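You operate a simulated robot arm through the tools that you are given. There is no shell and no other tool.

Carry out the task below with a simulated two-armed robot. There is one attempt and no reset: what you move stays moved.

Task
Brush the dust on the black bench into the dustpan and empty it into the bin.
Fine: set the pan beside the dust first, its mouth toward it; put brush and pan back. Set down upright: green brush. What is to be rubbed or washed off counts as gone when no trace of it is left.

Only the result counts: the job must be done as asked and must still hold three seconds after the hand-in. Knocking over, shifting, dropping, spilling or breaking anything else fails it.

Robot
Two 7-joint arms with fingered hands on one trunk that stands fixed in place. Base frame: the origin is at the foot of the trunk, x ahead of it, y to its left, z up; the work surface is at about z = 0.88. Units: m, rad, N and s.
The left shoulder is at [0.021, 0.208, 1.298], the right one opposite. Each reaches about 1.152 m from its shoulder. Payload 5 kg a hand.
Tool frame (each hand has its own): the origin (TCP) lies between the finger pads and is the grasp point; the fingertips stand 0.048 m ahead of it; z points along the fingers, y is the line along which they close. The gripper opens to 0.16 m; its body begins 0.056 m behind the TCP. The gripper is a hand of 4 fingers: y runs from the thumb to the fingers, the wrist lies at [-0.026, -0.142, -0.252] in the tool frame.
Orientation is that of the tool frame in the base frame, as a unit quaternion [x, y, z, w]. With the fingers straight down and the wrist toward the robot, the tool's x, y and z point along [0, 1, 0], [1, 0, 0] and [0, 0, -1] of the base frame.

Tools
- The arms move only by the tool drive_tool. It takes "left_commands", "right_commands" or both (then of equal length, played together; a hand with none holds still); each is a list of rows, each a list of 6 numbers: the shift along the base's x, y, z in cm, then the turn, a rotation vector about the base's x, y, z in rad. In form: [[tx, ty, tz, ax, ay, az], ...]. A call has 1 to 20 rows; each row is the pose to reach, as a shift and turn from the pose commanded when the call began. Rows are played at 5 a second. More than 0.05 m and 0.15 rad between two rows, and nothing of the call is played. A pose out of reach is approached as far as the arm can. The call stops where the force on the tool passes 40 N (or 10 N more than at its start, if that is more) or the arm is blocked; 0.2 s more then pass. In this call time passes only in rows, and 0.2 s behind the last. It gives the time, the measured TCP pose, the force on the tool (base axes), the opening and the grip force at its end, in the units of the frame above (readings bear some noise), with the torque about the TCP (base axes, N m) and any sound that the robot's microphone picked up.
- Cameras (640 x 400 px; columns grow to the right, rows downward): "scene" is now at [0.0942, 0.019, 1.4809]; the picture's right is [0.21, -0.98, 0.00], its down [-0.62, -0.13, -0.78] and it looks along [0.76, 0.16, -0.63] (base axes); focal length 355 px, centre (320, 200). "left" rides on the left gripper at [-0.087, -0.133, -0.189] in its tool frame; the picture's right is [-0.83, -0.26, 0.49], its down [0.51, -0.71, 0.49] and it looks along [0.22, 0.66, 0.72] (tool axes); focal length 238 px, centre (320, 200). "right" rides on the right gripper at [0.087, -0.133, -0.189] in its tool frame; the picture's right is [-0.83, 0.26, -0.49], its down [-0.51, -0.71, 0.49] and it looks along [-0.22, 0.66, 0.72] (tool axes); focal length 238 px, centre (320, 200). There is no depth. A picture from a camera that has moved, and an enlarged one, comes with that camera's place and axes in the base frame and with its lens.
- grab_frame(camera): a new picture of that camera. The clock stands still meanwhile.
- raise_lower(by): moves the trunk up (or, below 0, down) by that many m; the arms and the scene camera ride with it, the base frame stays. It gives what a move gives, with no picture.
- curl_fingers(index, middle, ring, thumb_bend, thumb_turn, hand): sets how far each is bent, from 0 (flat) to 1 (curled in); at 0.3 the hand is open as for a grip, at 0.7 the pads meet at the TCP. One left out holds its place. A second passes; each finger stops where it meets its share of the squeeze, and holds until it gets a number again. It is the only way to open and close the hand. It gives what a move gives, with no picture; readings hold the bend of each and the force on the fingers (four entries, about 0 where the hand has none), thumb and palm. thumb_turn goes from beside the hand (0) to across from the fingers (1), as for a grip.
- head_to(pan, tilt): turns the head with the scene camera to pan (to the left, within 1.501 rad either way) and tilt (down, from -0.506 to 1.204), counted from straight ahead of the robot. It gives what a move gives.
- inspect(camera, box): a new picture of the part [left, top, right, bottom] of that camera's present view, enlarged. The clock stands still meanwhile.
- job_done(): hands the job in; it is judged then, once.

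Places have to be worked out from the pictures, the camera data and where the tool is seen. Open the grippers and draw the arms clear of the work before you hand the job in, unless the task says otherwise.

The tools are called after "Emit:" as name(argument=value, ...) on one line, values as JSON. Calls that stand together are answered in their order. drive_tool: Moves the arms, as the interface text tells. Its arguments: {"type":"object","properties":{"left_commands":{"type":"array","items":{"type":"array","items":{"type":"number"}}},"right_commands":{"type":"array","items":{"type":"array","items":{"type":"number"}}}},"required":[]} The other tools are called the same way: raise_lower (by) moves the trunk up or down; curl_fingers (index, middle, ring, thumb_bend, thumb_turn, hand) moves the fingers one by one; head_to (pan, tilt) turns the head that bears the scene camera; grab_frame (camera) takes a picture; inspect (camera, box) takes an enlarged picture of a part of a camera's view; job_done () hands the job in.

At the start:

```text
time: 0.0
left_eef_pos: [0.6668, 0.4576, 1.1596]
left_orientation: [0.707, 0.707, 0.001, 0.0]
left_force: [0.0, 1.0, 0.0]
left_wrist_torque: [0.01, 0.01, -0.04]
left_gripper_width: 0.1596
left_grip_force: 0.1
left_shape: jaw
left_bend: [0.3, 0.3, 0.3, 0.3, 0.98]
left_finger forces: [0.0, 0.0, 0.0, 0.0, 0.0, 0.0]
right_eef_pos: [0.6004, -0.2206, 1.1517]
right_orientation: [0.707, 0.707, 0.0, 0.001]
right_force: [-0.2, 0.6, -0.1]
right_wrist_torque: [-0.01, 0.0, 0.0]
right_gripper_width: 0.1592
right_grip_force: 0.0
right_shape: jaw
right_bend: [0.3, 0.3, 0.3, 0.3, 0.98]
right_finger forces: [0.0, 0.0, 0.1, 0.0, 0.0, 0.0]
trunk travel left (down, up): [-0.3, 0.39]
head pan, tilt (commanded): [0.211, 0.682]
```

scene: 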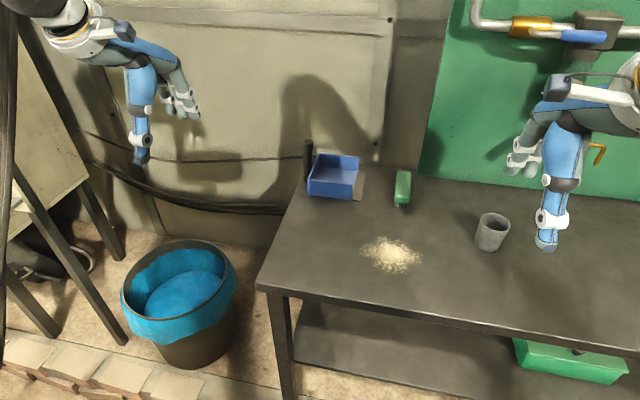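
right: 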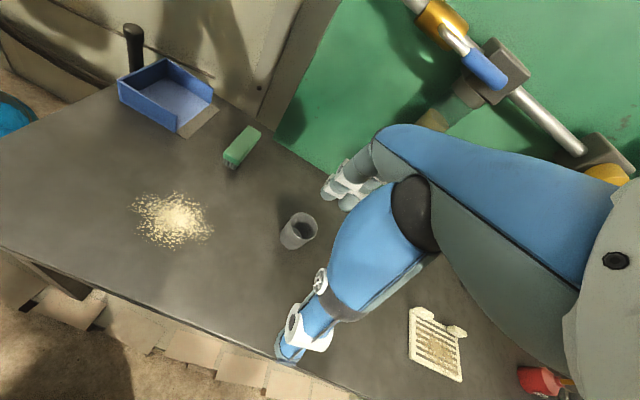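
left: 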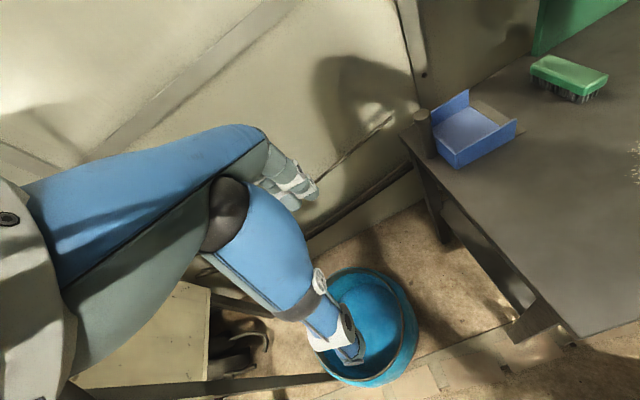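

I'll start by looking closely at the pan, the brush and the dust to work out their places.

Emit:
inspect(camera="scene", box=[280, 120, 440, 220])

Emit:
inspect(camera="scene", box=[330, 200, 530, 325])

Emit:
inspect(camera="right", box=[100, 10, 292, 130])

Emit:
inspect(camera="left", box=[384, 40, 640, 200])

```text
4.00 times, centred on (360, 170) of scene
camera zoom: at [0.0942, 0.019, 1.4809], right [0.21, -0.98, 0.0], down [-0.62, -0.13, -0.78], along [0.76, 0.16, -0.63], focal length 1420 px, centre (160, 320)
```

zoom: 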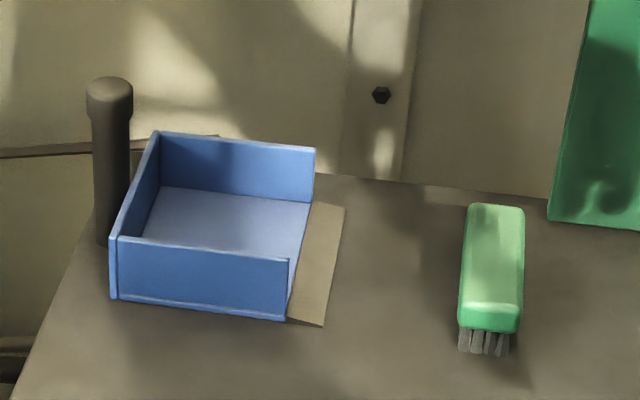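

```text
3.20 times, centred on (430, 262) of scene
camera zoom: at [0.0942, 0.019, 1.4809], right [0.21, -0.98, 0.0], down [-0.62, -0.13, -0.78], along [0.76, 0.16, -0.63], focal length 1136 px, centre (-32, 0)
```

zoom: 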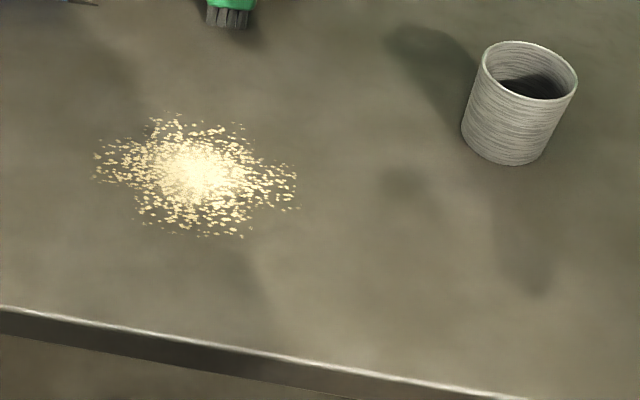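

```text
3.33 times, centred on (196, 70) of right
camera zoom: at [0.465, -0.1335, 1.3408], right [0.26, -0.83, 0.49], down [-0.71, -0.51, -0.49], along [0.66, -0.22, -0.72], focal length 794 px, centre (733, 633)
```

zoom: 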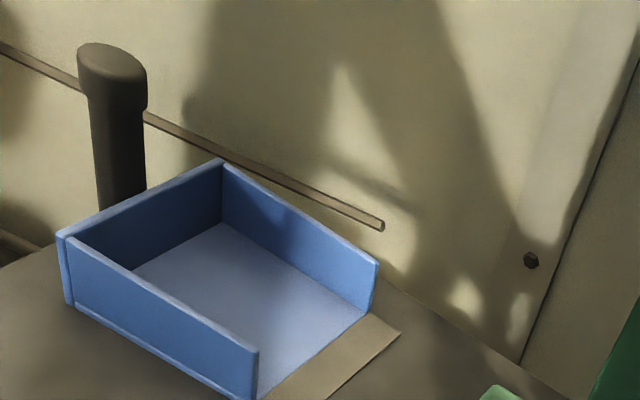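

```text
2.50 times, centred on (512, 120) of left
camera zoom: at [0.5336, 0.3718, 1.3488], right [-0.26, -0.83, -0.49], down [-0.71, 0.51, -0.49], along [0.66, 0.22, -0.72], focal length 596 px, centre (-160, 400)
```

zoom: 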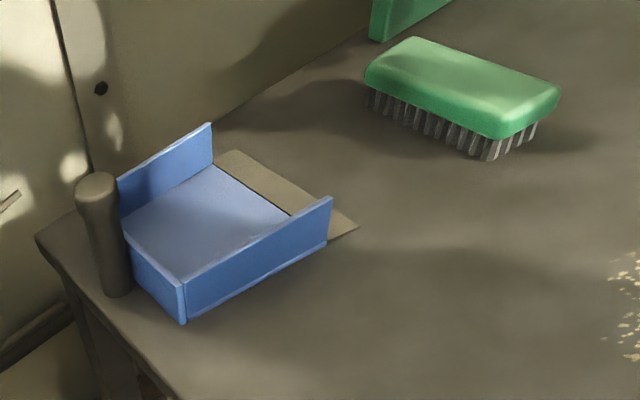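

The pan stands near the back left (body about x 0.834–0.977, y 0.09–0.21, lip toward −y at y≈0.067). Its post handle is at about (0.905, 0.225), top z≈1.0. The brush is at about (0.88, −0.04) with its long side along x, and the dust is centred near (0.662, −0.024). The bin centre is near (0.71, 0.62) with its rim at z≈0.55. I first turn the left hand to a sideways grip pose, high beside the post, to check reach.

Emit:
drive_tool(left_commands=[[0.95, -0.91, 0, -0.1059, -0.0439, 0.0439], [1.9, -1.83, 0, -0.2117, -0.0877, 0.0877], [2.85, -2.74, 0, -0.3176, -0.1316, 0.1316], [3.8, -3.66, 0, -0.4234, -0.1754, 0.1754], [4.75, -4.57, 0, -0.5293, -0.2193, 0.2193], [5.7, -5.49, -0.5, -0.6351, -0.2631, 0.2631], [6.65, -6.4, -1.0, -0.741, -0.307, 0.307], [7.6, -7.31, -1.5, -0.8469, -0.3509, 0.3509], [8.55, -8.23, -2, -0.9527, -0.3947, 0.3947], [9.5, -9.14, -2.5, -1.0586, -0.4386, 0.4386], [10.45, -10.06, -3, -1.1644, -0.4824, 0.4824], [11.4, -10.97, -3.5, -1.2703, -0.5263, 0.5263], [12.35, -11.89, -4, -1.3761, -0.5701, 0.5701], [13.3, -12.8, -4.5, -1.482, -0.614, 0.614]])

```text
time: 3.0
left_eef_pos: [0.8, 0.3305, 1.1147]
left_orientation: [0.27, 0.653, -0.27, 0.654]
left_force: [1.2, 0.0, 2.0]
left_wrist_torque: [0.04, 0.06, -0.1]
left_gripper_width: 0.1598
left_grip_force: 0.0
left_shape: jaw
left_bend: [0.3, 0.3, 0.3, 0.3, 0.98]
left_finger forces: [0.0, 0.1, 0.0, 0.0, 0.0, 0.1]
right_eef_pos: [0.5999, -0.2202, 1.1506]
right_orientation: [0.707, 0.707, -0.001, -0.001]
right_force: [1.2, -0.7, -0.7]
right_wrist_torque: [0.01, 0.09, 0.05]
right_gripper_width: 0.1596
right_grip_force: 0.0
right_shape: jaw
right_bend: [0.3, 0.3, 0.3, 0.3, 0.98]
right_finger forces: [0.1, 0.0, 0.0, 0.0, 0.0, 0.0]
trunk travel left (down, up): [-0.3, 0.39]
head pan, tilt (commanded): [0.211, 0.682]
```

The left hand reached the pose as commanded. I look at it from all three cameras.

Emit:
grab_frame(camera="scene")

Emit:
grab_frame(camera="left")

Emit:
grab_frame(camera="right")

```text
taken
camera scene: at [0.0953, 0.0185, 1.4808], right [0.21, -0.98, 0.0], down [-0.62, -0.13, -0.78], along [0.76, 0.16, -0.63], focal length 355 px, centre (320, 200)
```

scene: 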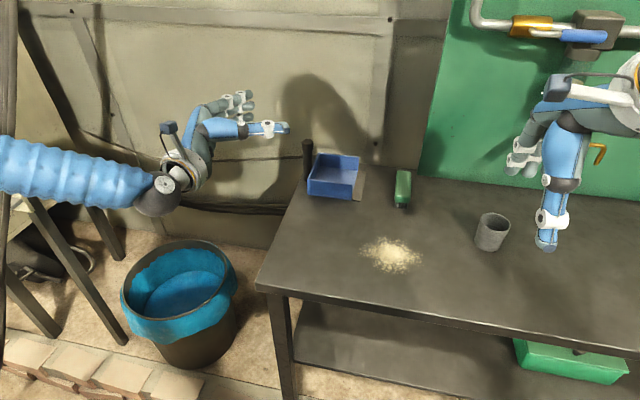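

```text
taken
camera left: at [0.5724, 0.3703, 1.2016], right [0.16, -0.52, 0.84], down [-0.15, -0.85, -0.5], along [0.98, -0.05, -0.22], focal length 238 px, centre (320, 200)
```

left: 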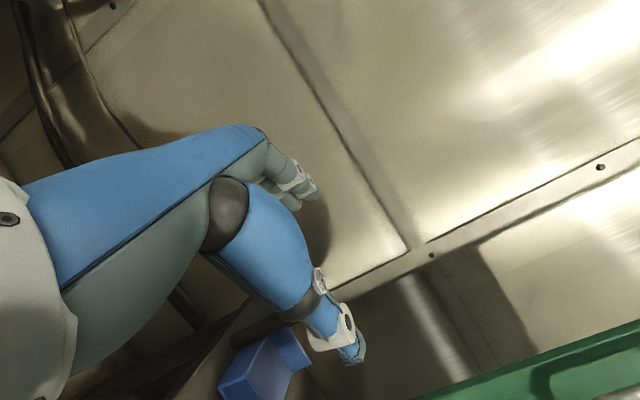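

```text
taken
camera right: at [0.4661, -0.1338, 1.3403], right [0.26, -0.83, 0.49], down [-0.71, -0.51, -0.49], along [0.66, -0.22, -0.72], focal length 238 px, centre (320, 200)
```

right: 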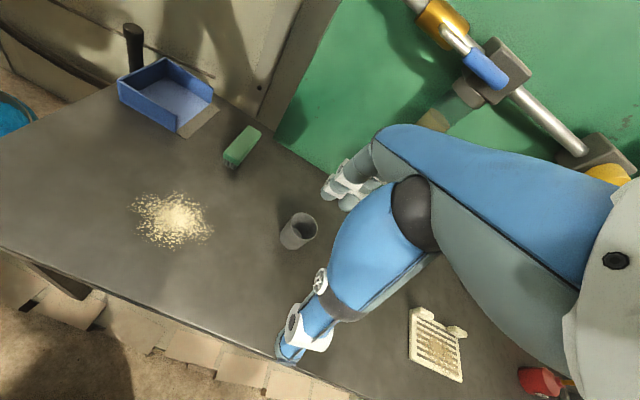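

I zoom in on the left hand to see how fingers and thumb lie in this pose.

Emit:
inspect(camera="scene", box=[150, 80, 310, 180])

Emit:
inspect(camera="right", box=[270, 160, 430, 260])

```text
4.00 times, centred on (230, 130) of scene
camera zoom: at [0.0953, 0.0185, 1.4808], right [0.21, -0.98, 0.0], down [-0.62, -0.13, -0.78], along [0.76, 0.16, -0.63], focal length 1420 px, centre (680, 480)
```

zoom: 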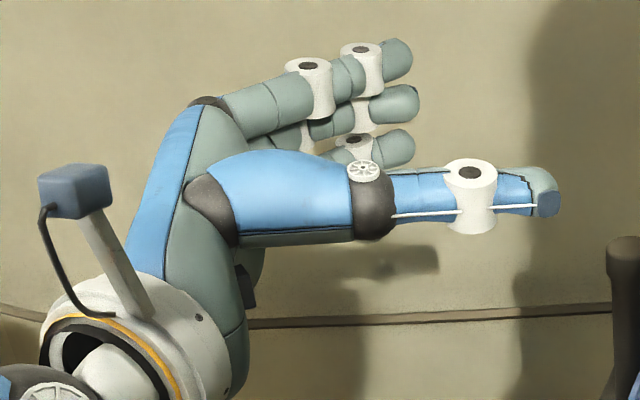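

```text
4.00 times, centred on (350, 210) of right
camera zoom: at [0.4661, -0.1338, 1.3403], right [0.26, -0.83, 0.49], down [-0.71, -0.51, -0.49], along [0.66, -0.22, -0.72], focal length 953 px, centre (200, 160)
```

zoom: 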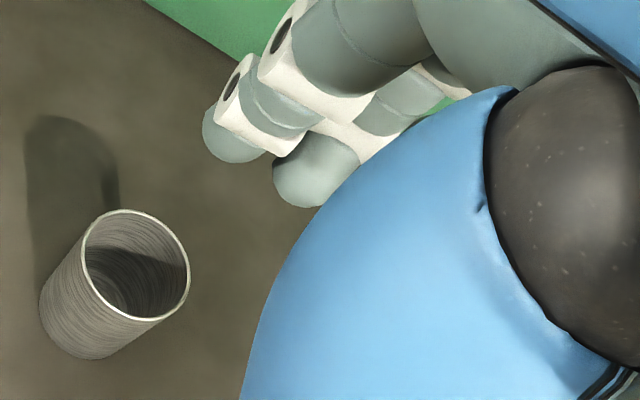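

The hand is human-like: the thumb lies along the tool's z axis, with three fingers opposite it and the index on top. Triangulation puts the post axis at (0.902, 0.226). I yaw a little more so the fingertips stay outside the pan's back wall, and bring the open hand above the post.

Emit:
drive_tool(left_commands=[[1.7, -1.7, -0.2, 0, 0, 0.045], [3.4, -3.45, -0.4, 0, 0, 0.09], [5.1, -5.2, -0.7, 0, 0, 0.135], [6.8, -6.9, -0.9, 0, 0, 0.18], [8.5, -8.65, -1.2, 0, 0, 0.225], [10.2, -10.36, -1.46, 0, 0, 0.262]])

Emit:
grab_frame(camera="scene")

Emit:
grab_frame(camera="left")

Emit:
inspect(camera="right", box=[80, 0, 272, 120])

```text
time: 4.4
left_eef_pos: [0.9017, 0.226, 1.1014]
left_orientation: [0.182, 0.684, -0.183, 0.682]
left_force: [0.6, 1.3, -0.1]
left_wrist_torque: [0.0, 0.01, -0.05]
left_gripper_width: 0.1595
left_grip_force: 0.0
left_shape: jaw
left_bend: [0.3, 0.3, 0.3, 0.3, 0.98]
left_finger forces: [0.0, 0.0, 0.0, 0.0, 0.1, 0.1]
right_eef_pos: [0.5999, -0.2225, 1.1503]
right_orientation: [0.707, 0.708, 0.0, -0.001]
right_force: [-0.3, -0.7, -0.4]
right_wrist_torque: [0.13, 0.03, -0.02]
right_gripper_width: 0.1597
right_grip_force: 0.0
right_shape: jaw
right_bend: [0.3, 0.3, 0.3, 0.3, 0.98]
right_finger forces: [0.1, 0.0, 0.1, 0.0, 0.0, 0.0]
trunk travel left (down, up): [-0.3, 0.39]
head pan, tilt (commanded): [0.211, 0.682]
```

```text
taken
camera scene: at [0.0951, 0.0176, 1.4808], right [0.21, -0.98, 0.0], down [-0.62, -0.13, -0.78], along [0.76, 0.16, -0.63], focal length 355 px, centre (320, 200)
```

scene: 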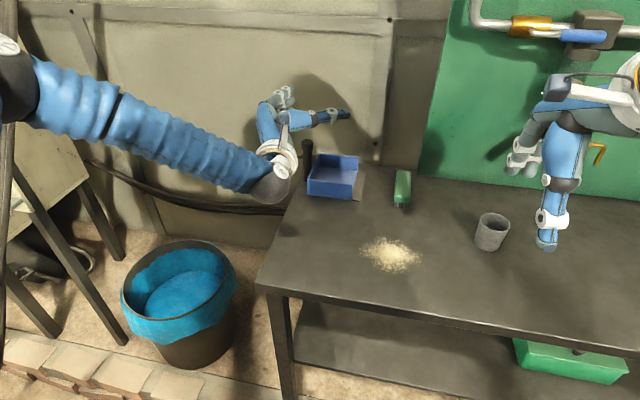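

```text
taken
camera left: at [0.6721, 0.2057, 1.1875], right [0.29, -0.47, 0.83], down [0.07, -0.86, -0.51], along [0.95, 0.21, -0.22], focal length 238 px, centre (320, 200)
```

left: 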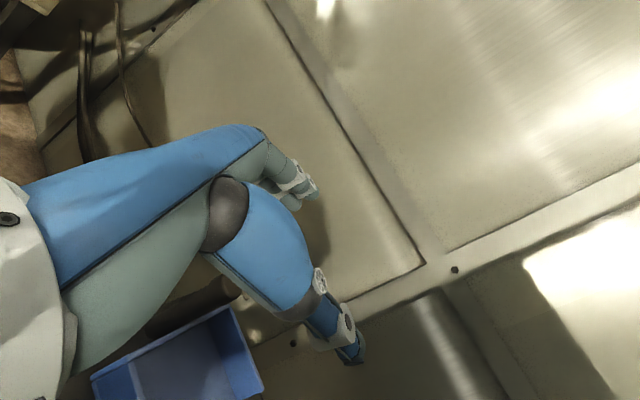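

```text
3.33 times, centred on (176, 60) of right
camera zoom: at [0.4659, -0.1347, 1.3404], right [0.26, -0.83, 0.49], down [-0.71, -0.51, -0.49], along [0.66, -0.22, -0.72], focal length 794 px, centre (800, 667)
```

zoom: 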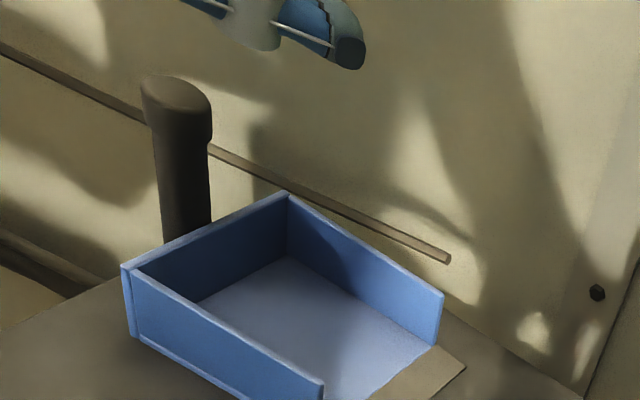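

The hand is open above the post with no contact, and the post still stands as before. I lower onto it to TCP z ≈ 0.965, so the thumb clears the pan wall (top ≈0.931).

Emit:
drive_tool(left_commands=[[0, 0, -2.5, 0, 0, 0], [0, 0, -5, 0, 0, 0], [0, 0, -7.5, 0, 0, 0], [0, 0, -9.5, 0, 0, 0], [0, 0, -11.5, 0, 0, 0], [0, 0, -12.5, 0, 0, 0], [0, 0, -13.5, 0, 0, 0]])

Emit:
inspect(camera="scene", box=[220, 100, 412, 220])

Emit:
grab_frame(camera="left")

Emit:
inspect(camera="right", box=[80, 0, 272, 120])

```text
time: 6.0
left_eef_pos: [0.9021, 0.2271, 0.9648]
left_orientation: [0.183, 0.683, -0.183, 0.683]
left_force: [0.5, -0.1, 0.6]
left_wrist_torque: [-0.01, 0.02, -0.04]
left_gripper_width: 0.1598
left_grip_force: 0.0
left_shape: jaw
left_bend: [0.3, 0.3, 0.3, 0.3, 0.97]
left_finger forces: [0.1, 0.1, 0.0, 0.0, 0.0, 0.1]
right_eef_pos: [0.6005, -0.2205, 1.1509]
right_orientation: [0.707, 0.707, 0.0, 0.0]
right_force: [0.3, 0.3, 0.2]
right_wrist_torque: [0.0, 0.01, 0.02]
right_gripper_width: 0.1596
right_grip_force: 0.2
right_shape: jaw
right_bend: [0.3, 0.3, 0.3, 0.3, 0.98]
right_finger forces: [0.0, 0.0, 0.0, 0.0, 0.0, 0.0]
trunk travel left (down, up): [-0.3, 0.39]
head pan, tilt (commanded): [0.211, 0.682]
```

```text
3.33 times, centred on (316, 160) of scene
camera zoom: at [0.0947, 0.019, 1.4808], right [0.21, -0.98, 0.0], down [-0.62, -0.13, -0.78], along [0.76, 0.16, -0.63], focal length 1183 px, centre (333, 333)
```

zoom: 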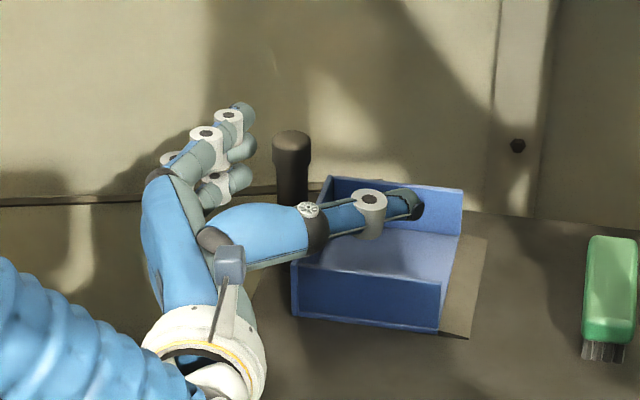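

```text
taken
camera left: at [0.6718, 0.2072, 1.0515], right [0.29, -0.47, 0.83], down [0.07, -0.86, -0.51], along [0.95, 0.21, -0.22], focal length 238 px, centre (320, 200)
```

left: 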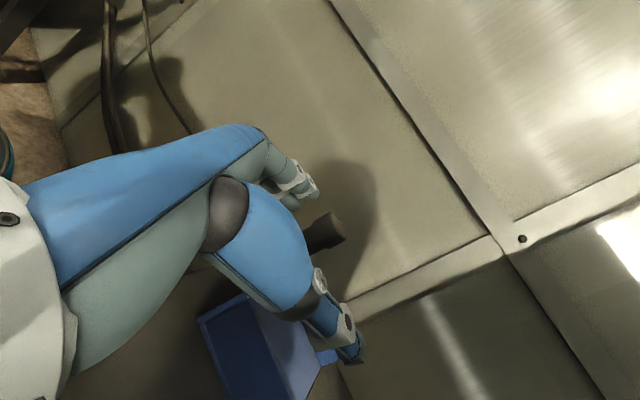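

```text
3.33 times, centred on (176, 60) of right
camera zoom: at [0.4655, -0.1334, 1.3407], right [0.26, -0.83, 0.49], down [-0.71, -0.51, -0.49], along [0.66, -0.22, -0.72], focal length 794 px, centre (800, 667)
```

zoom: 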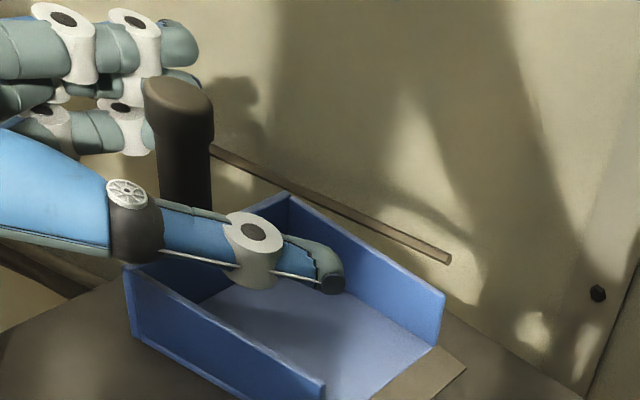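

The thumb lies over the pan clear of the wall, and the fingers are on the outer side of the post. I close partway to check the centring before gripping.

Emit:
curl_fingers(hand="left", index=0.5, middle=0.5, ring=0.5, thumb_bend=0.5, thumb_turn=1.0)

Emit:
inspect(camera="scene", box=[220, 100, 412, 220])

Emit:
inspect(camera="left", box=[200, 120, 400, 245])

Emit:
inspect(camera="right", box=[80, 0, 272, 120])

```text
time: 7.0
left_eef_pos: [0.902, 0.2267, 0.9646]
left_orientation: [0.183, 0.683, -0.183, 0.683]
left_force: [0.0, -0.2, -0.1]
left_wrist_torque: [0.04, 0.02, -0.01]
left_gripper_width: 0.0918
left_grip_force: 0.1
left_shape: fingers
left_bend: [0.5, 0.5, 0.5, 0.5, 1.0]
left_finger forces: [0.0, 0.1, 0.0, 0.0, 0.1, 0.0]
right_eef_pos: [0.5989, -0.2206, 1.1513]
right_orientation: [0.707, 0.707, 0.0, 0.0]
right_force: [-0.9, 0.3, 0.2]
right_wrist_torque: [0.02, -0.03, -0.02]
right_gripper_width: 0.1596
right_grip_force: 0.0
right_shape: jaw
right_bend: [0.3, 0.3, 0.3, 0.3, 0.98]
right_finger forces: [0.1, 0.1, 0.0, 0.0, 0.0, 0.0]
trunk travel left (down, up): [-0.3, 0.39]
head pan, tilt (commanded): [0.211, 0.682]
```

```text
3.33 times, centred on (316, 160) of scene
camera zoom: at [0.0943, 0.0189, 1.4809], right [0.21, -0.98, 0.0], down [-0.62, -0.13, -0.78], along [0.76, 0.16, -0.63], focal length 1183 px, centre (333, 333)
```

zoom: 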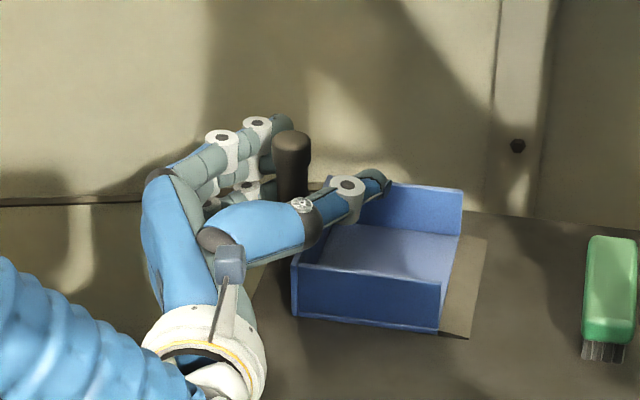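

```text
3.20 times, centred on (300, 182) of left
camera zoom: at [0.6715, 0.2071, 1.0519], right [0.29, -0.47, 0.83], down [0.07, -0.86, -0.51], along [0.95, 0.21, -0.22], focal length 763 px, centre (384, 256)
```

zoom: 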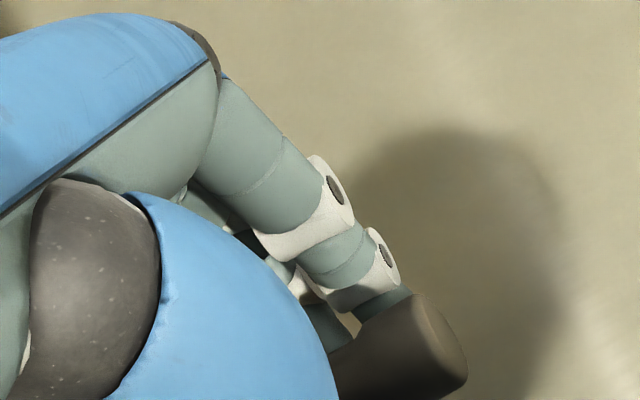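

```text
3.33 times, centred on (176, 60) of right
camera zoom: at [0.4651, -0.1335, 1.3408], right [0.26, -0.83, 0.49], down [-0.71, -0.51, -0.49], along [0.66, -0.22, -0.72], focal length 794 px, centre (800, 667)
```

zoom: 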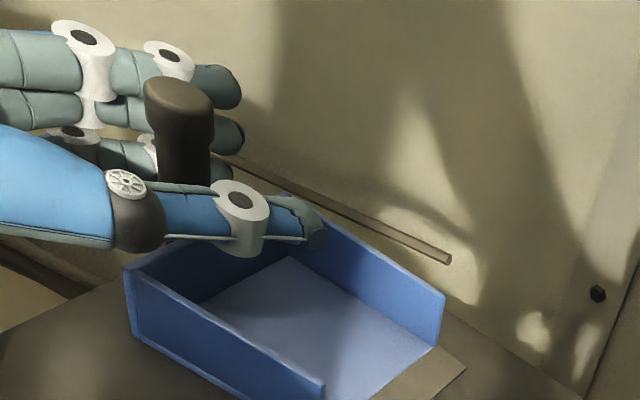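

The post is between the three fingers and the thumb, and nothing is touching yet. I close further.

Emit:
curl_fingers(hand="left", index=0.58, middle=0.58, ring=0.58, thumb_bend=0.58)

Emit:
inspect(camera="scene", box=[220, 100, 412, 220])

Emit:
inspect(camera="right", box=[80, 0, 272, 120])

```text
time: 8.0
left_eef_pos: [0.9024, 0.2269, 0.9644]
left_orientation: [0.184, 0.683, -0.183, 0.683]
left_force: [0.2, 0.7, 0.3]
left_wrist_torque: [0.0, -0.01, -0.01]
left_gripper_width: 0.0637
left_grip_force: 0.0
left_shape: fingers
left_bend: [0.57, 0.57, 0.57, 0.57, 1.0]
left_finger forces: [0.0, 0.0, 0.1, 0.0, 0.0, 0.0]
right_eef_pos: [0.5996, -0.2222, 1.1518]
right_orientation: [0.707, 0.708, 0.001, 0.001]
right_force: [0.3, 0.5, -0.5]
right_wrist_torque: [-0.01, -0.06, -0.07]
right_gripper_width: 0.1597
right_grip_force: 0.1
right_shape: jaw
right_bend: [0.3, 0.3, 0.3, 0.3, 0.98]
right_finger forces: [0.0, 0.0, 0.1, 0.0, 0.0, 0.0]
trunk travel left (down, up): [-0.3, 0.39]
head pan, tilt (commanded): [0.211, 0.682]
```

```text
3.33 times, centred on (316, 160) of scene
camera zoom: at [0.0943, 0.0189, 1.4809], right [0.21, -0.98, 0.0], down [-0.62, -0.13, -0.78], along [0.76, 0.16, -0.63], focal length 1183 px, centre (333, 333)
```

zoom: 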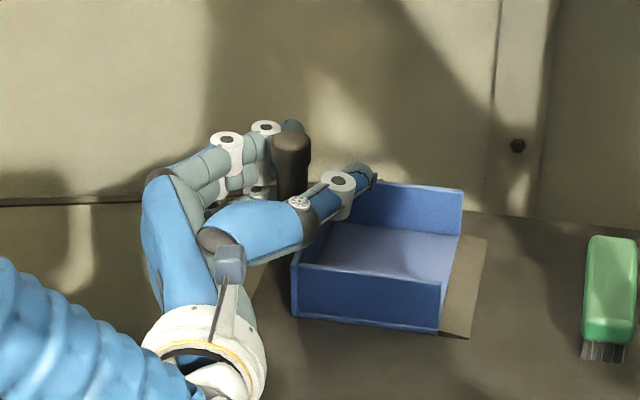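

```text
3.33 times, centred on (176, 60) of right
camera zoom: at [0.4651, -0.1336, 1.3408], right [0.26, -0.83, 0.49], down [-0.71, -0.51, -0.49], along [0.66, -0.22, -0.72], focal length 794 px, centre (800, 667)
```

zoom: 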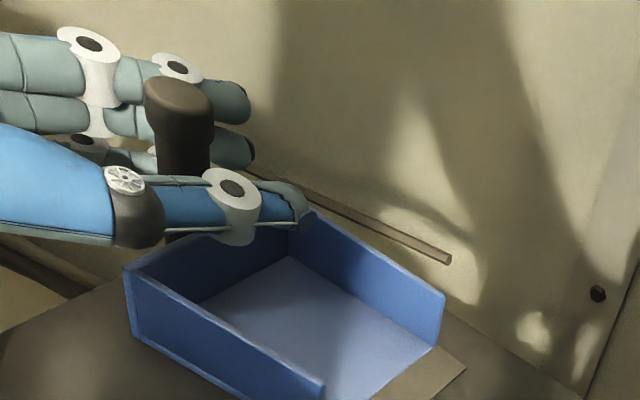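

Well centred. I now squeeze on the post.

Emit:
curl_fingers(hand="left", index=0.8, middle=0.8, ring=0.8, thumb_bend=0.8)

Emit:
inspect(camera="scene", box=[220, 100, 412, 220])

Emit:
inspect(camera="right", box=[80, 0, 272, 120])

```text
time: 9.0
left_eef_pos: [0.902, 0.2262, 0.9653]
left_orientation: [0.184, 0.683, -0.183, 0.683]
left_force: [-0.3, -0.7, 0.2]
left_wrist_torque: [-0.01, 0.02, 0.03]
left_gripper_width: 0.0049
left_grip_force: 0.7
left_shape: fingers
left_bend: [0.74, 0.79, 0.8, 0.75, 1.0]
left_finger forces: [0.1, 0.0, 0.1, 0.0, 0.8, 0.0]
right_eef_pos: [0.5997, -0.2206, 1.1509]
right_orientation: [0.707, 0.707, 0.0, 0.0]
right_force: [-0.3, 0.1, 0.8]
right_wrist_torque: [0.0, 0.0, -0.03]
right_gripper_width: 0.1598
right_grip_force: 0.1
right_shape: jaw
right_bend: [0.3, 0.3, 0.3, 0.3, 0.98]
right_finger forces: [0.0, 0.1, 0.0, 0.0, 0.1, 0.0]
trunk travel left (down, up): [-0.3, 0.39]
head pan, tilt (commanded): [0.211, 0.682]
```

```text
3.33 times, centred on (316, 160) of scene
camera zoom: at [0.0944, 0.0189, 1.4809], right [0.21, -0.98, 0.0], down [-0.62, -0.13, -0.78], along [0.76, 0.16, -0.63], focal length 1183 px, centre (333, 333)
```

zoom: 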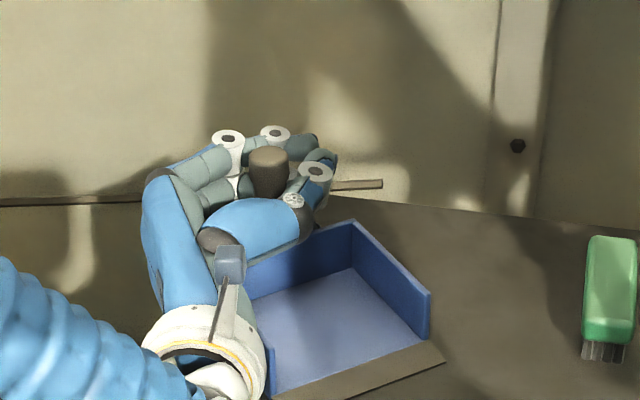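

```text
3.33 times, centred on (176, 60) of right
camera zoom: at [0.4651, -0.1336, 1.3408], right [0.26, -0.83, 0.49], down [-0.71, -0.51, -0.49], along [0.66, -0.22, -0.72], focal length 794 px, centre (800, 667)
```

zoom: 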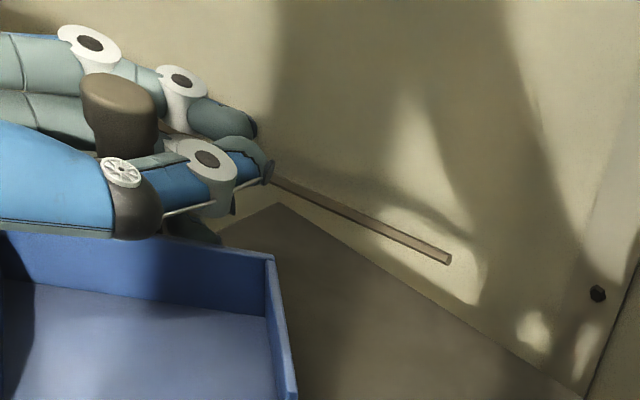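

The ring finger caught the pan's back wall. The pan turned about 60° clockwise and the post slid back into the palm, but the pan still stands on the bench. I look closer before I open.

Emit:
grab_frame(camera="left")

Emit:
grab_frame(camera="right")

Emit:
grab_frame(camera="scene")

```text
taken
camera left: at [0.6716, 0.207, 1.0519], right [0.29, -0.47, 0.83], down [0.07, -0.86, -0.51], along [0.95, 0.21, -0.22], focal length 238 px, centre (320, 200)
```

left: 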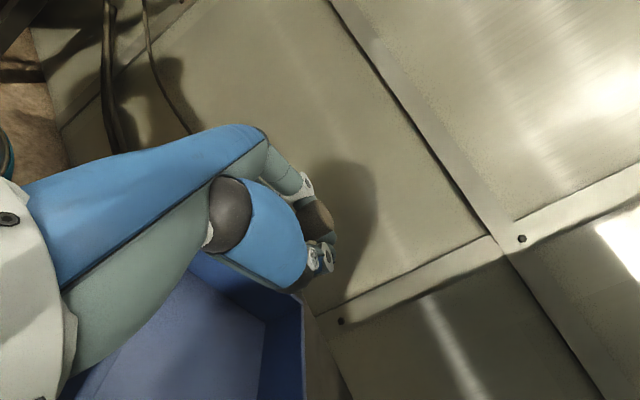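

```text
taken
camera right: at [0.4651, -0.1336, 1.3408], right [0.26, -0.83, 0.49], down [-0.71, -0.51, -0.49], along [0.66, -0.22, -0.72], focal length 238 px, centre (320, 200)
```

right: 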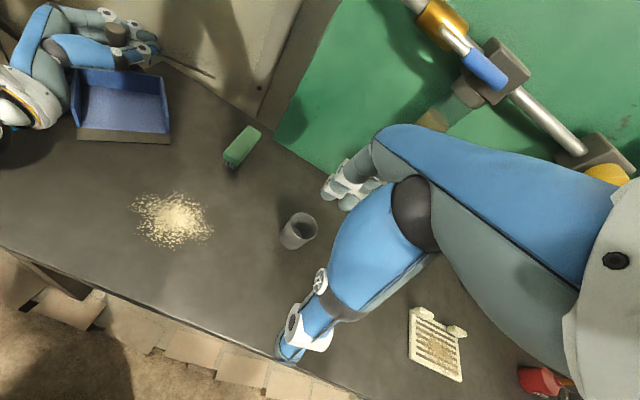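

```text
taken
camera scene: at [0.0944, 0.0189, 1.4809], right [0.21, -0.98, 0.0], down [-0.62, -0.13, -0.78], along [0.76, 0.16, -0.63], focal length 355 px, centre (320, 200)
```

scene: 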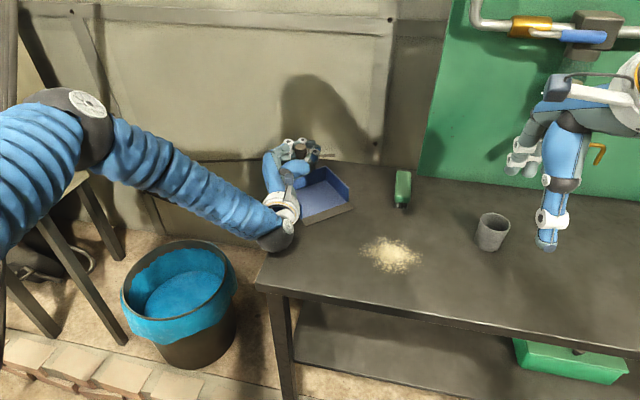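

Index and middle sit above the wall top; only the ring finger, about 5 cm below the TCP, hit it. I open the hand. The regrip will keep the ring finger straight and put the post deep in the palm.

Emit:
curl_fingers(hand="left", index=0.6, middle=0.6, ring=0.5, thumb_bend=0.4)

Emit:
curl_fingers(hand="left", index=0.3, middle=0.3, ring=0.2, thumb_bend=0.3)

Emit:
inspect(camera="scene", box=[220, 100, 412, 220])

Emit:
inspect(camera="right", box=[0, 0, 240, 150])

```text
time: 10.0
left_eef_pos: [0.9011, 0.2267, 0.9657]
left_orientation: [0.183, 0.682, -0.183, 0.684]
left_force: [-0.8, -1.1, 0.0]
left_wrist_torque: [0.01, -0.01, 0.01]
left_gripper_width: 0.0904
left_grip_force: 0.1
left_shape: fingers
left_bend: [0.6, 0.6, 0.5, 0.4, 0.99]
left_finger forces: [0.0, 0.0, 0.0, 0.0, 0.0, 0.0]
right_eef_pos: [0.5987, -0.2218, 1.1512]
right_orientation: [0.707, 0.707, -0.001, 0.001]
right_force: [0.3, -0.7, -0.5]
right_wrist_torque: [0.0, 0.0, 0.01]
right_gripper_width: 0.1598
right_grip_force: 0.0
right_shape: jaw
right_bend: [0.3, 0.3, 0.3, 0.3, 0.98]
right_finger forces: [0.0, 0.0, 0.0, 0.0, 0.0, 0.1]
trunk travel left (down, up): [-0.3, 0.39]
head pan, tilt (commanded): [0.211, 0.682]
```

```text
time: 11.0
left_eef_pos: [0.9015, 0.2266, 0.9637]
left_orientation: [0.184, 0.683, -0.183, 0.682]
left_force: [0.4, -0.8, -0.1]
left_wrist_torque: [0.01, -0.01, 0.0]
left_gripper_width: 0.1698
left_grip_force: 0.1
left_shape: fingers
left_bend: [0.3, 0.3, 0.2, 0.3, 0.98]
left_finger forces: [0.0, 0.1, 0.0, 0.0, 0.0, 0.1]
right_eef_pos: [0.5985, -0.2209, 1.1529]
right_orientation: [0.707, 0.707, -0.001, 0.0]
right_force: [-0.5, 0.2, -0.2]
right_wrist_torque: [-0.01, -0.03, -0.01]
right_gripper_width: 0.1595
right_grip_force: 0.0
right_shape: jaw
right_bend: [0.3, 0.3, 0.3, 0.3, 0.98]
right_finger forces: [0.0, 0.0, 0.0, 0.0, 0.0, 0.1]
trunk travel left (down, up): [-0.3, 0.39]
head pan, tilt (commanded): [0.211, 0.682]
```

```text
3.33 times, centred on (316, 160) of scene
camera zoom: at [0.0943, 0.0189, 1.4809], right [0.21, -0.98, 0.0], down [-0.62, -0.13, -0.78], along [0.76, 0.16, -0.63], focal length 1183 px, centre (333, 333)
```

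zoom: 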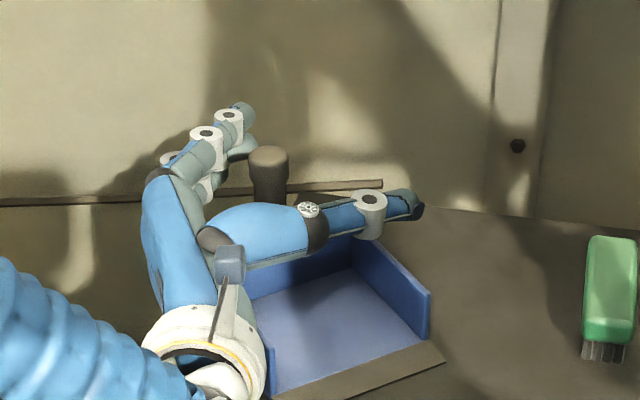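

```text
2.67 times, centred on (120, 75) of right
camera zoom: at [0.4651, -0.1336, 1.3408], right [0.26, -0.83, 0.49], down [-0.71, -0.51, -0.49], along [0.66, -0.22, -0.72], focal length 636 px, centre (853, 533)
```

zoom: 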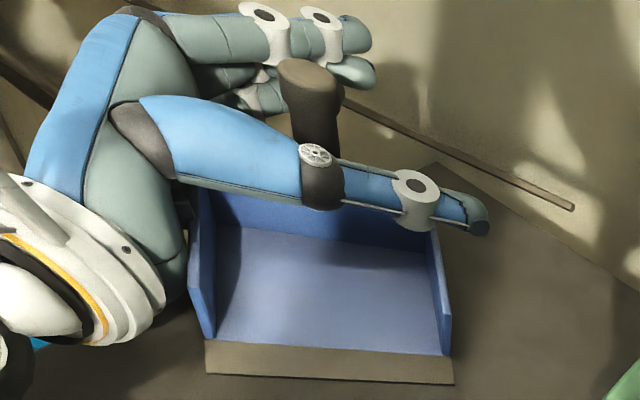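

The pan stayed put when the hand opened. I lift the hand straight up clear of the post.

Emit:
drive_tool(left_commands=[[0, 0, 2, 0, 0, 0], [0, 0, 4.5, 0, 0, 0], [0, 0, 7, 0, 0, 0], [0, 0, 10, 0, 0, 0], [0, 0, 13.5, 0, 0, 0]])

Emit:
inspect(camera="scene", box=[240, 120, 400, 220])

Emit:
inspect(camera="right", box=[0, 0, 240, 150])

```text
time: 12.2
left_eef_pos: [0.901, 0.2265, 1.1003]
left_orientation: [0.183, 0.684, -0.183, 0.682]
left_force: [-1.9, 0.1, 0.3]
left_wrist_torque: [-0.07, -0.11, 0.08]
left_gripper_width: 0.1698
left_grip_force: 0.1
left_shape: fingers
left_bend: [0.3, 0.3, 0.2, 0.3, 0.97]
left_finger forces: [0.1, 0.1, 0.0, 0.0, 0.0, 0.0]
right_eef_pos: [0.5991, -0.2206, 1.1523]
right_orientation: [0.708, 0.707, 0.0, 0.0]
right_force: [-0.3, -0.6, 0.8]
right_wrist_torque: [0.01, -0.05, -0.03]
right_gripper_width: 0.1598
right_grip_force: 0.1
right_shape: jaw
right_bend: [0.3, 0.3, 0.3, 0.3, 0.98]
right_finger forces: [0.0, 0.1, 0.0, 0.0, 0.0, 0.0]
trunk travel left (down, up): [-0.3, 0.39]
head pan, tilt (commanded): [0.211, 0.682]
```

```text
4.00 times, centred on (320, 170) of scene
camera zoom: at [0.0932, 0.0185, 1.481], right [0.21, -0.98, 0.0], down [-0.62, -0.13, -0.78], along [0.76, 0.16, -0.63], focal length 1420 px, centre (320, 320)
```

zoom: 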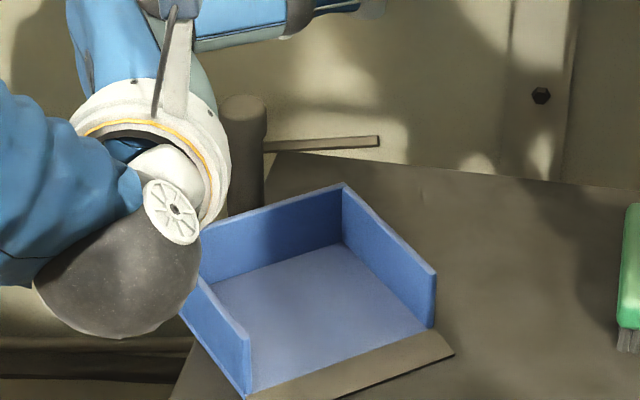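

```text
2.67 times, centred on (120, 75) of right
camera zoom: at [0.4641, -0.1339, 1.3412], right [0.26, -0.83, 0.49], down [-0.71, -0.51, -0.49], along [0.66, -0.22, -0.72], focal length 636 px, centre (853, 533)
```

zoom: 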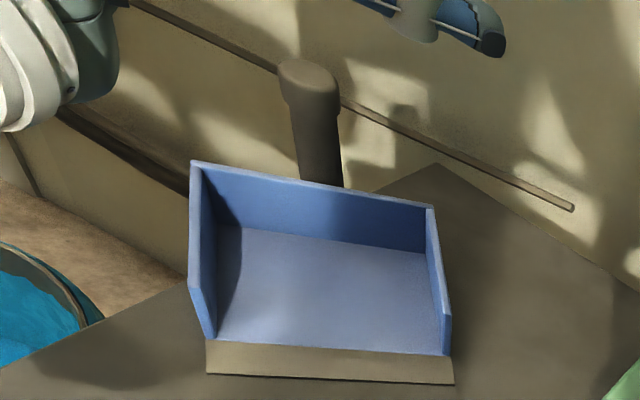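

The pan is flat with its mouth at about −137° yaw and the post now at about (0.871, 0.238). I yaw the hand −45° so it keeps the same relation to the pan, and stay above the post.

Emit:
drive_tool(left_commands=[[-0.5, 0.2, 0, 0, 0, -0.131], [-1.0, 0.4, 0, 0, 0, -0.262], [-1.5, 0.6, 0, 0, 0, -0.393], [-2.0, 0.8, 0, 0, 0, -0.524], [-2.6, 1.0, 0, 0, 0, -0.655], [-3.1, 1.2, 0, 0, 0, -0.785]])

Emit:
grab_frame(camera="scene")

Emit:
grab_frame(camera="left")

Emit:
grab_frame(camera="right")

```text
time: 13.6
left_eef_pos: [0.8701, 0.239, 1.0986]
left_orientation: [0.431, 0.562, -0.43, 0.56]
left_force: [-0.6, -0.5, -0.8]
left_wrist_torque: [-0.05, -0.01, -0.01]
left_gripper_width: 0.1702
left_grip_force: 0.1
left_shape: fingers
left_bend: [0.3, 0.3, 0.2, 0.3, 0.97]
left_finger forces: [0.1, 0.0, 0.0, 0.1, 0.0, 0.0]
right_eef_pos: [0.5999, -0.2207, 1.1519]
right_orientation: [0.708, 0.707, 0.0, 0.0]
right_force: [0.9, 0.7, -0.1]
right_wrist_torque: [0.05, 0.02, -0.01]
right_gripper_width: 0.1593
right_grip_force: 0.1
right_shape: jaw
right_bend: [0.3, 0.3, 0.3, 0.3, 0.98]
right_finger forces: [0.0, 0.0, 0.0, 0.0, 0.1, 0.1]
trunk travel left (down, up): [-0.3, 0.39]
head pan, tilt (commanded): [0.211, 0.682]
```

```text
taken
camera scene: at [0.0948, 0.0188, 1.4808], right [0.21, -0.98, 0.0], down [-0.62, -0.13, -0.78], along [0.76, 0.16, -0.63], focal length 355 px, centre (320, 200)
```

scene: 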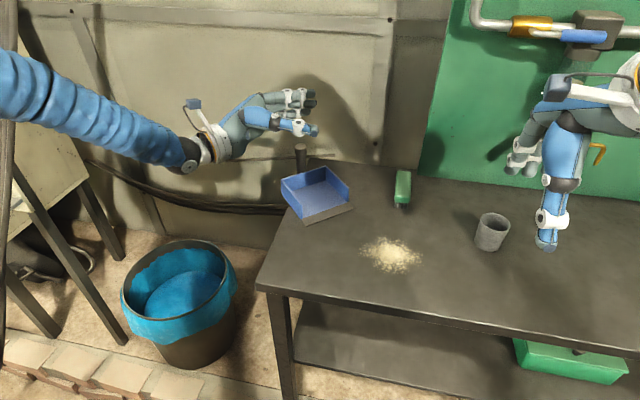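

```text
taken
camera left: at [0.6937, 0.3871, 1.1863], right [-0.12, -0.54, 0.83], down [-0.56, -0.66, -0.51], along [0.82, -0.53, -0.22], focal length 238 px, centre (320, 200)
```

left: 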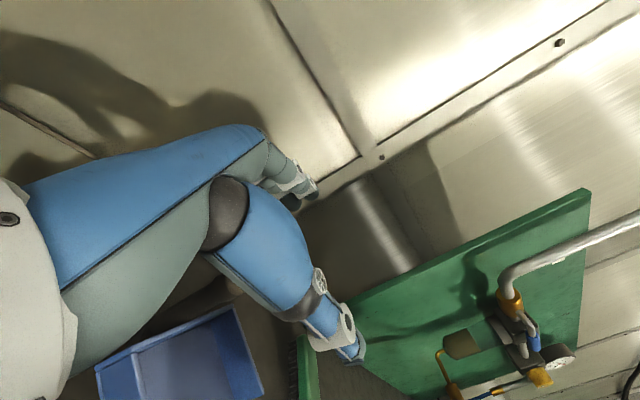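

```text
taken
camera right: at [0.4656, -0.1336, 1.3406], right [0.26, -0.83, 0.49], down [-0.71, -0.51, -0.49], along [0.66, -0.22, -0.72], focal length 238 px, centre (320, 200)
```

right: 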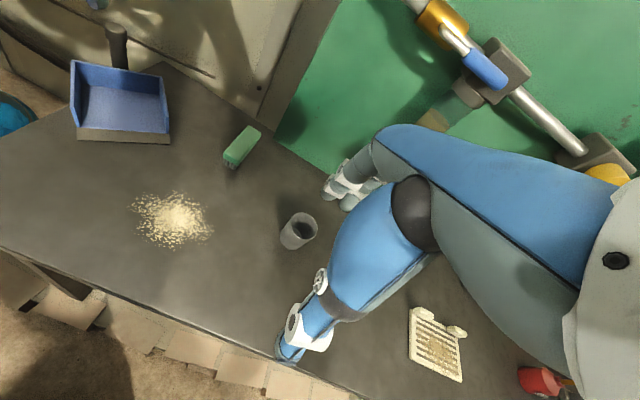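

The pan is now in full view. I zoom to refine the post's place before descending.

Emit:
inspect(camera="scene", box=[240, 130, 400, 230])

Emit:
inspect(camera="right", box=[40, 0, 200, 100])

```text
4.00 times, centred on (320, 180) of scene
camera zoom: at [0.0948, 0.0188, 1.4808], right [0.21, -0.98, 0.0], down [-0.62, -0.13, -0.78], along [0.76, 0.16, -0.63], focal length 1420 px, centre (320, 280)
```

zoom: 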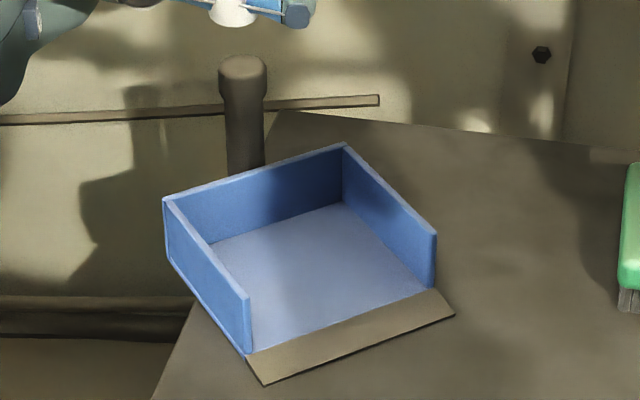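

```text
4.00 times, centred on (120, 50) of right
camera zoom: at [0.4656, -0.1336, 1.3406], right [0.26, -0.83, 0.49], down [-0.71, -0.51, -0.49], along [0.66, -0.22, -0.72], focal length 953 px, centre (1120, 800)
```

zoom: 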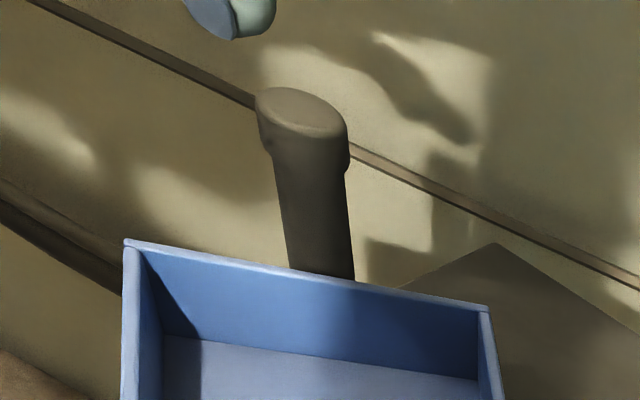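

The post is at about (0.876, 0.239). I lower the open hand around it to z ≈ 0.967.

Emit:
drive_tool(left_commands=[[0.5, 0.1, -2.5, 0, 0, 0], [0.5, 0.1, -5, 0, 0, 0], [0.5, 0.1, -7.5, 0, 0, 0], [0.5, 0.1, -9.5, 0, 0, 0], [0.5, 0.1, -11.5, 0, 0, 0], [0.5, 0.1, -12.5, 0, 0, 0], [0.5, 0.1, -13.3, 0, 0, 0]])

Emit:
inspect(camera="scene", box=[220, 110, 412, 230])

Emit:
inspect(camera="right", box=[0, 0, 240, 150])

Emit:
inspect(camera="left", box=[160, 120, 400, 270])

```text
time: 15.2
left_eef_pos: [0.8748, 0.2388, 0.9669]
left_orientation: [0.431, 0.561, -0.431, 0.561]
left_force: [1.1, -1.2, 0.6]
left_wrist_torque: [0.02, 0.01, -0.05]
left_gripper_width: 0.1696
left_grip_force: 0.0
left_shape: fingers
left_bend: [0.3, 0.3, 0.2, 0.3, 0.97]
left_finger forces: [0.0, 0.1, 0.1, 0.0, 0.1, 0.0]
right_eef_pos: [0.5995, -0.2209, 1.1502]
right_orientation: [0.707, 0.707, 0.0, 0.0]
right_force: [0.0, -0.3, -0.2]
right_wrist_torque: [0.03, -0.01, 0.0]
right_gripper_width: 0.1597
right_grip_force: 0.0
right_shape: jaw
right_bend: [0.3, 0.3, 0.3, 0.3, 0.98]
right_finger forces: [0.0, 0.0, 0.0, 0.0, 0.1, 0.1]
trunk travel left (down, up): [-0.3, 0.39]
head pan, tilt (commanded): [0.211, 0.682]
```

```text
3.33 times, centred on (316, 170) of scene
camera zoom: at [0.0947, 0.0189, 1.4808], right [0.21, -0.98, 0.0], down [-0.62, -0.13, -0.78], along [0.76, 0.16, -0.63], focal length 1183 px, centre (333, 300)
```

zoom: 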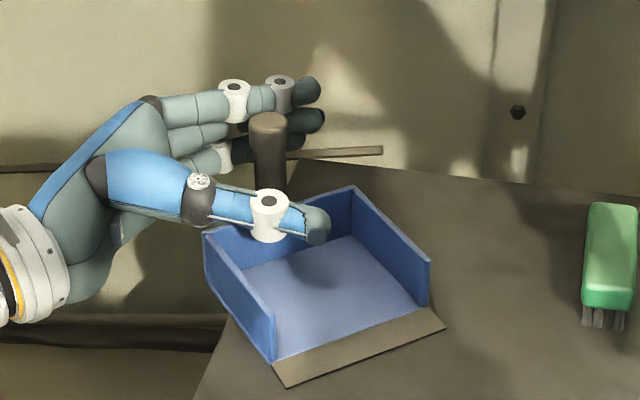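

```text
2.67 times, centred on (120, 75) of right
camera zoom: at [0.4654, -0.1336, 1.3407], right [0.26, -0.83, 0.49], down [-0.71, -0.51, -0.49], along [0.66, -0.22, -0.72], focal length 636 px, centre (853, 533)
```

zoom: 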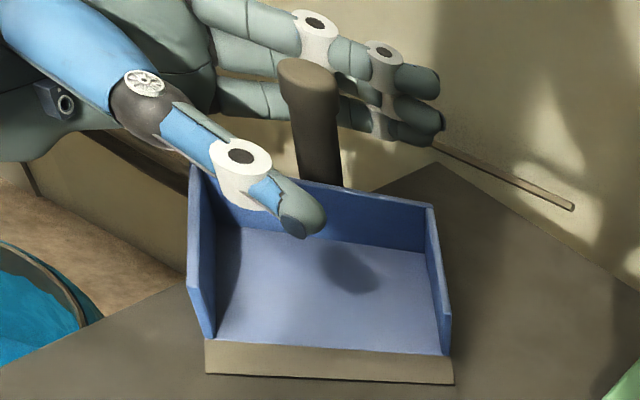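

```text
2.67 times, centred on (280, 195) of left
camera zoom: at [0.6983, 0.3877, 1.0538], right [-0.12, -0.54, 0.83], down [-0.56, -0.66, -0.51], along [0.82, -0.53, -0.22], focal length 636 px, centre (427, 213)
```

zoom: 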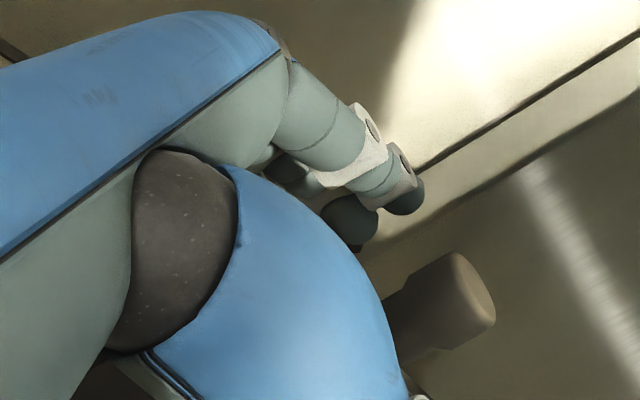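

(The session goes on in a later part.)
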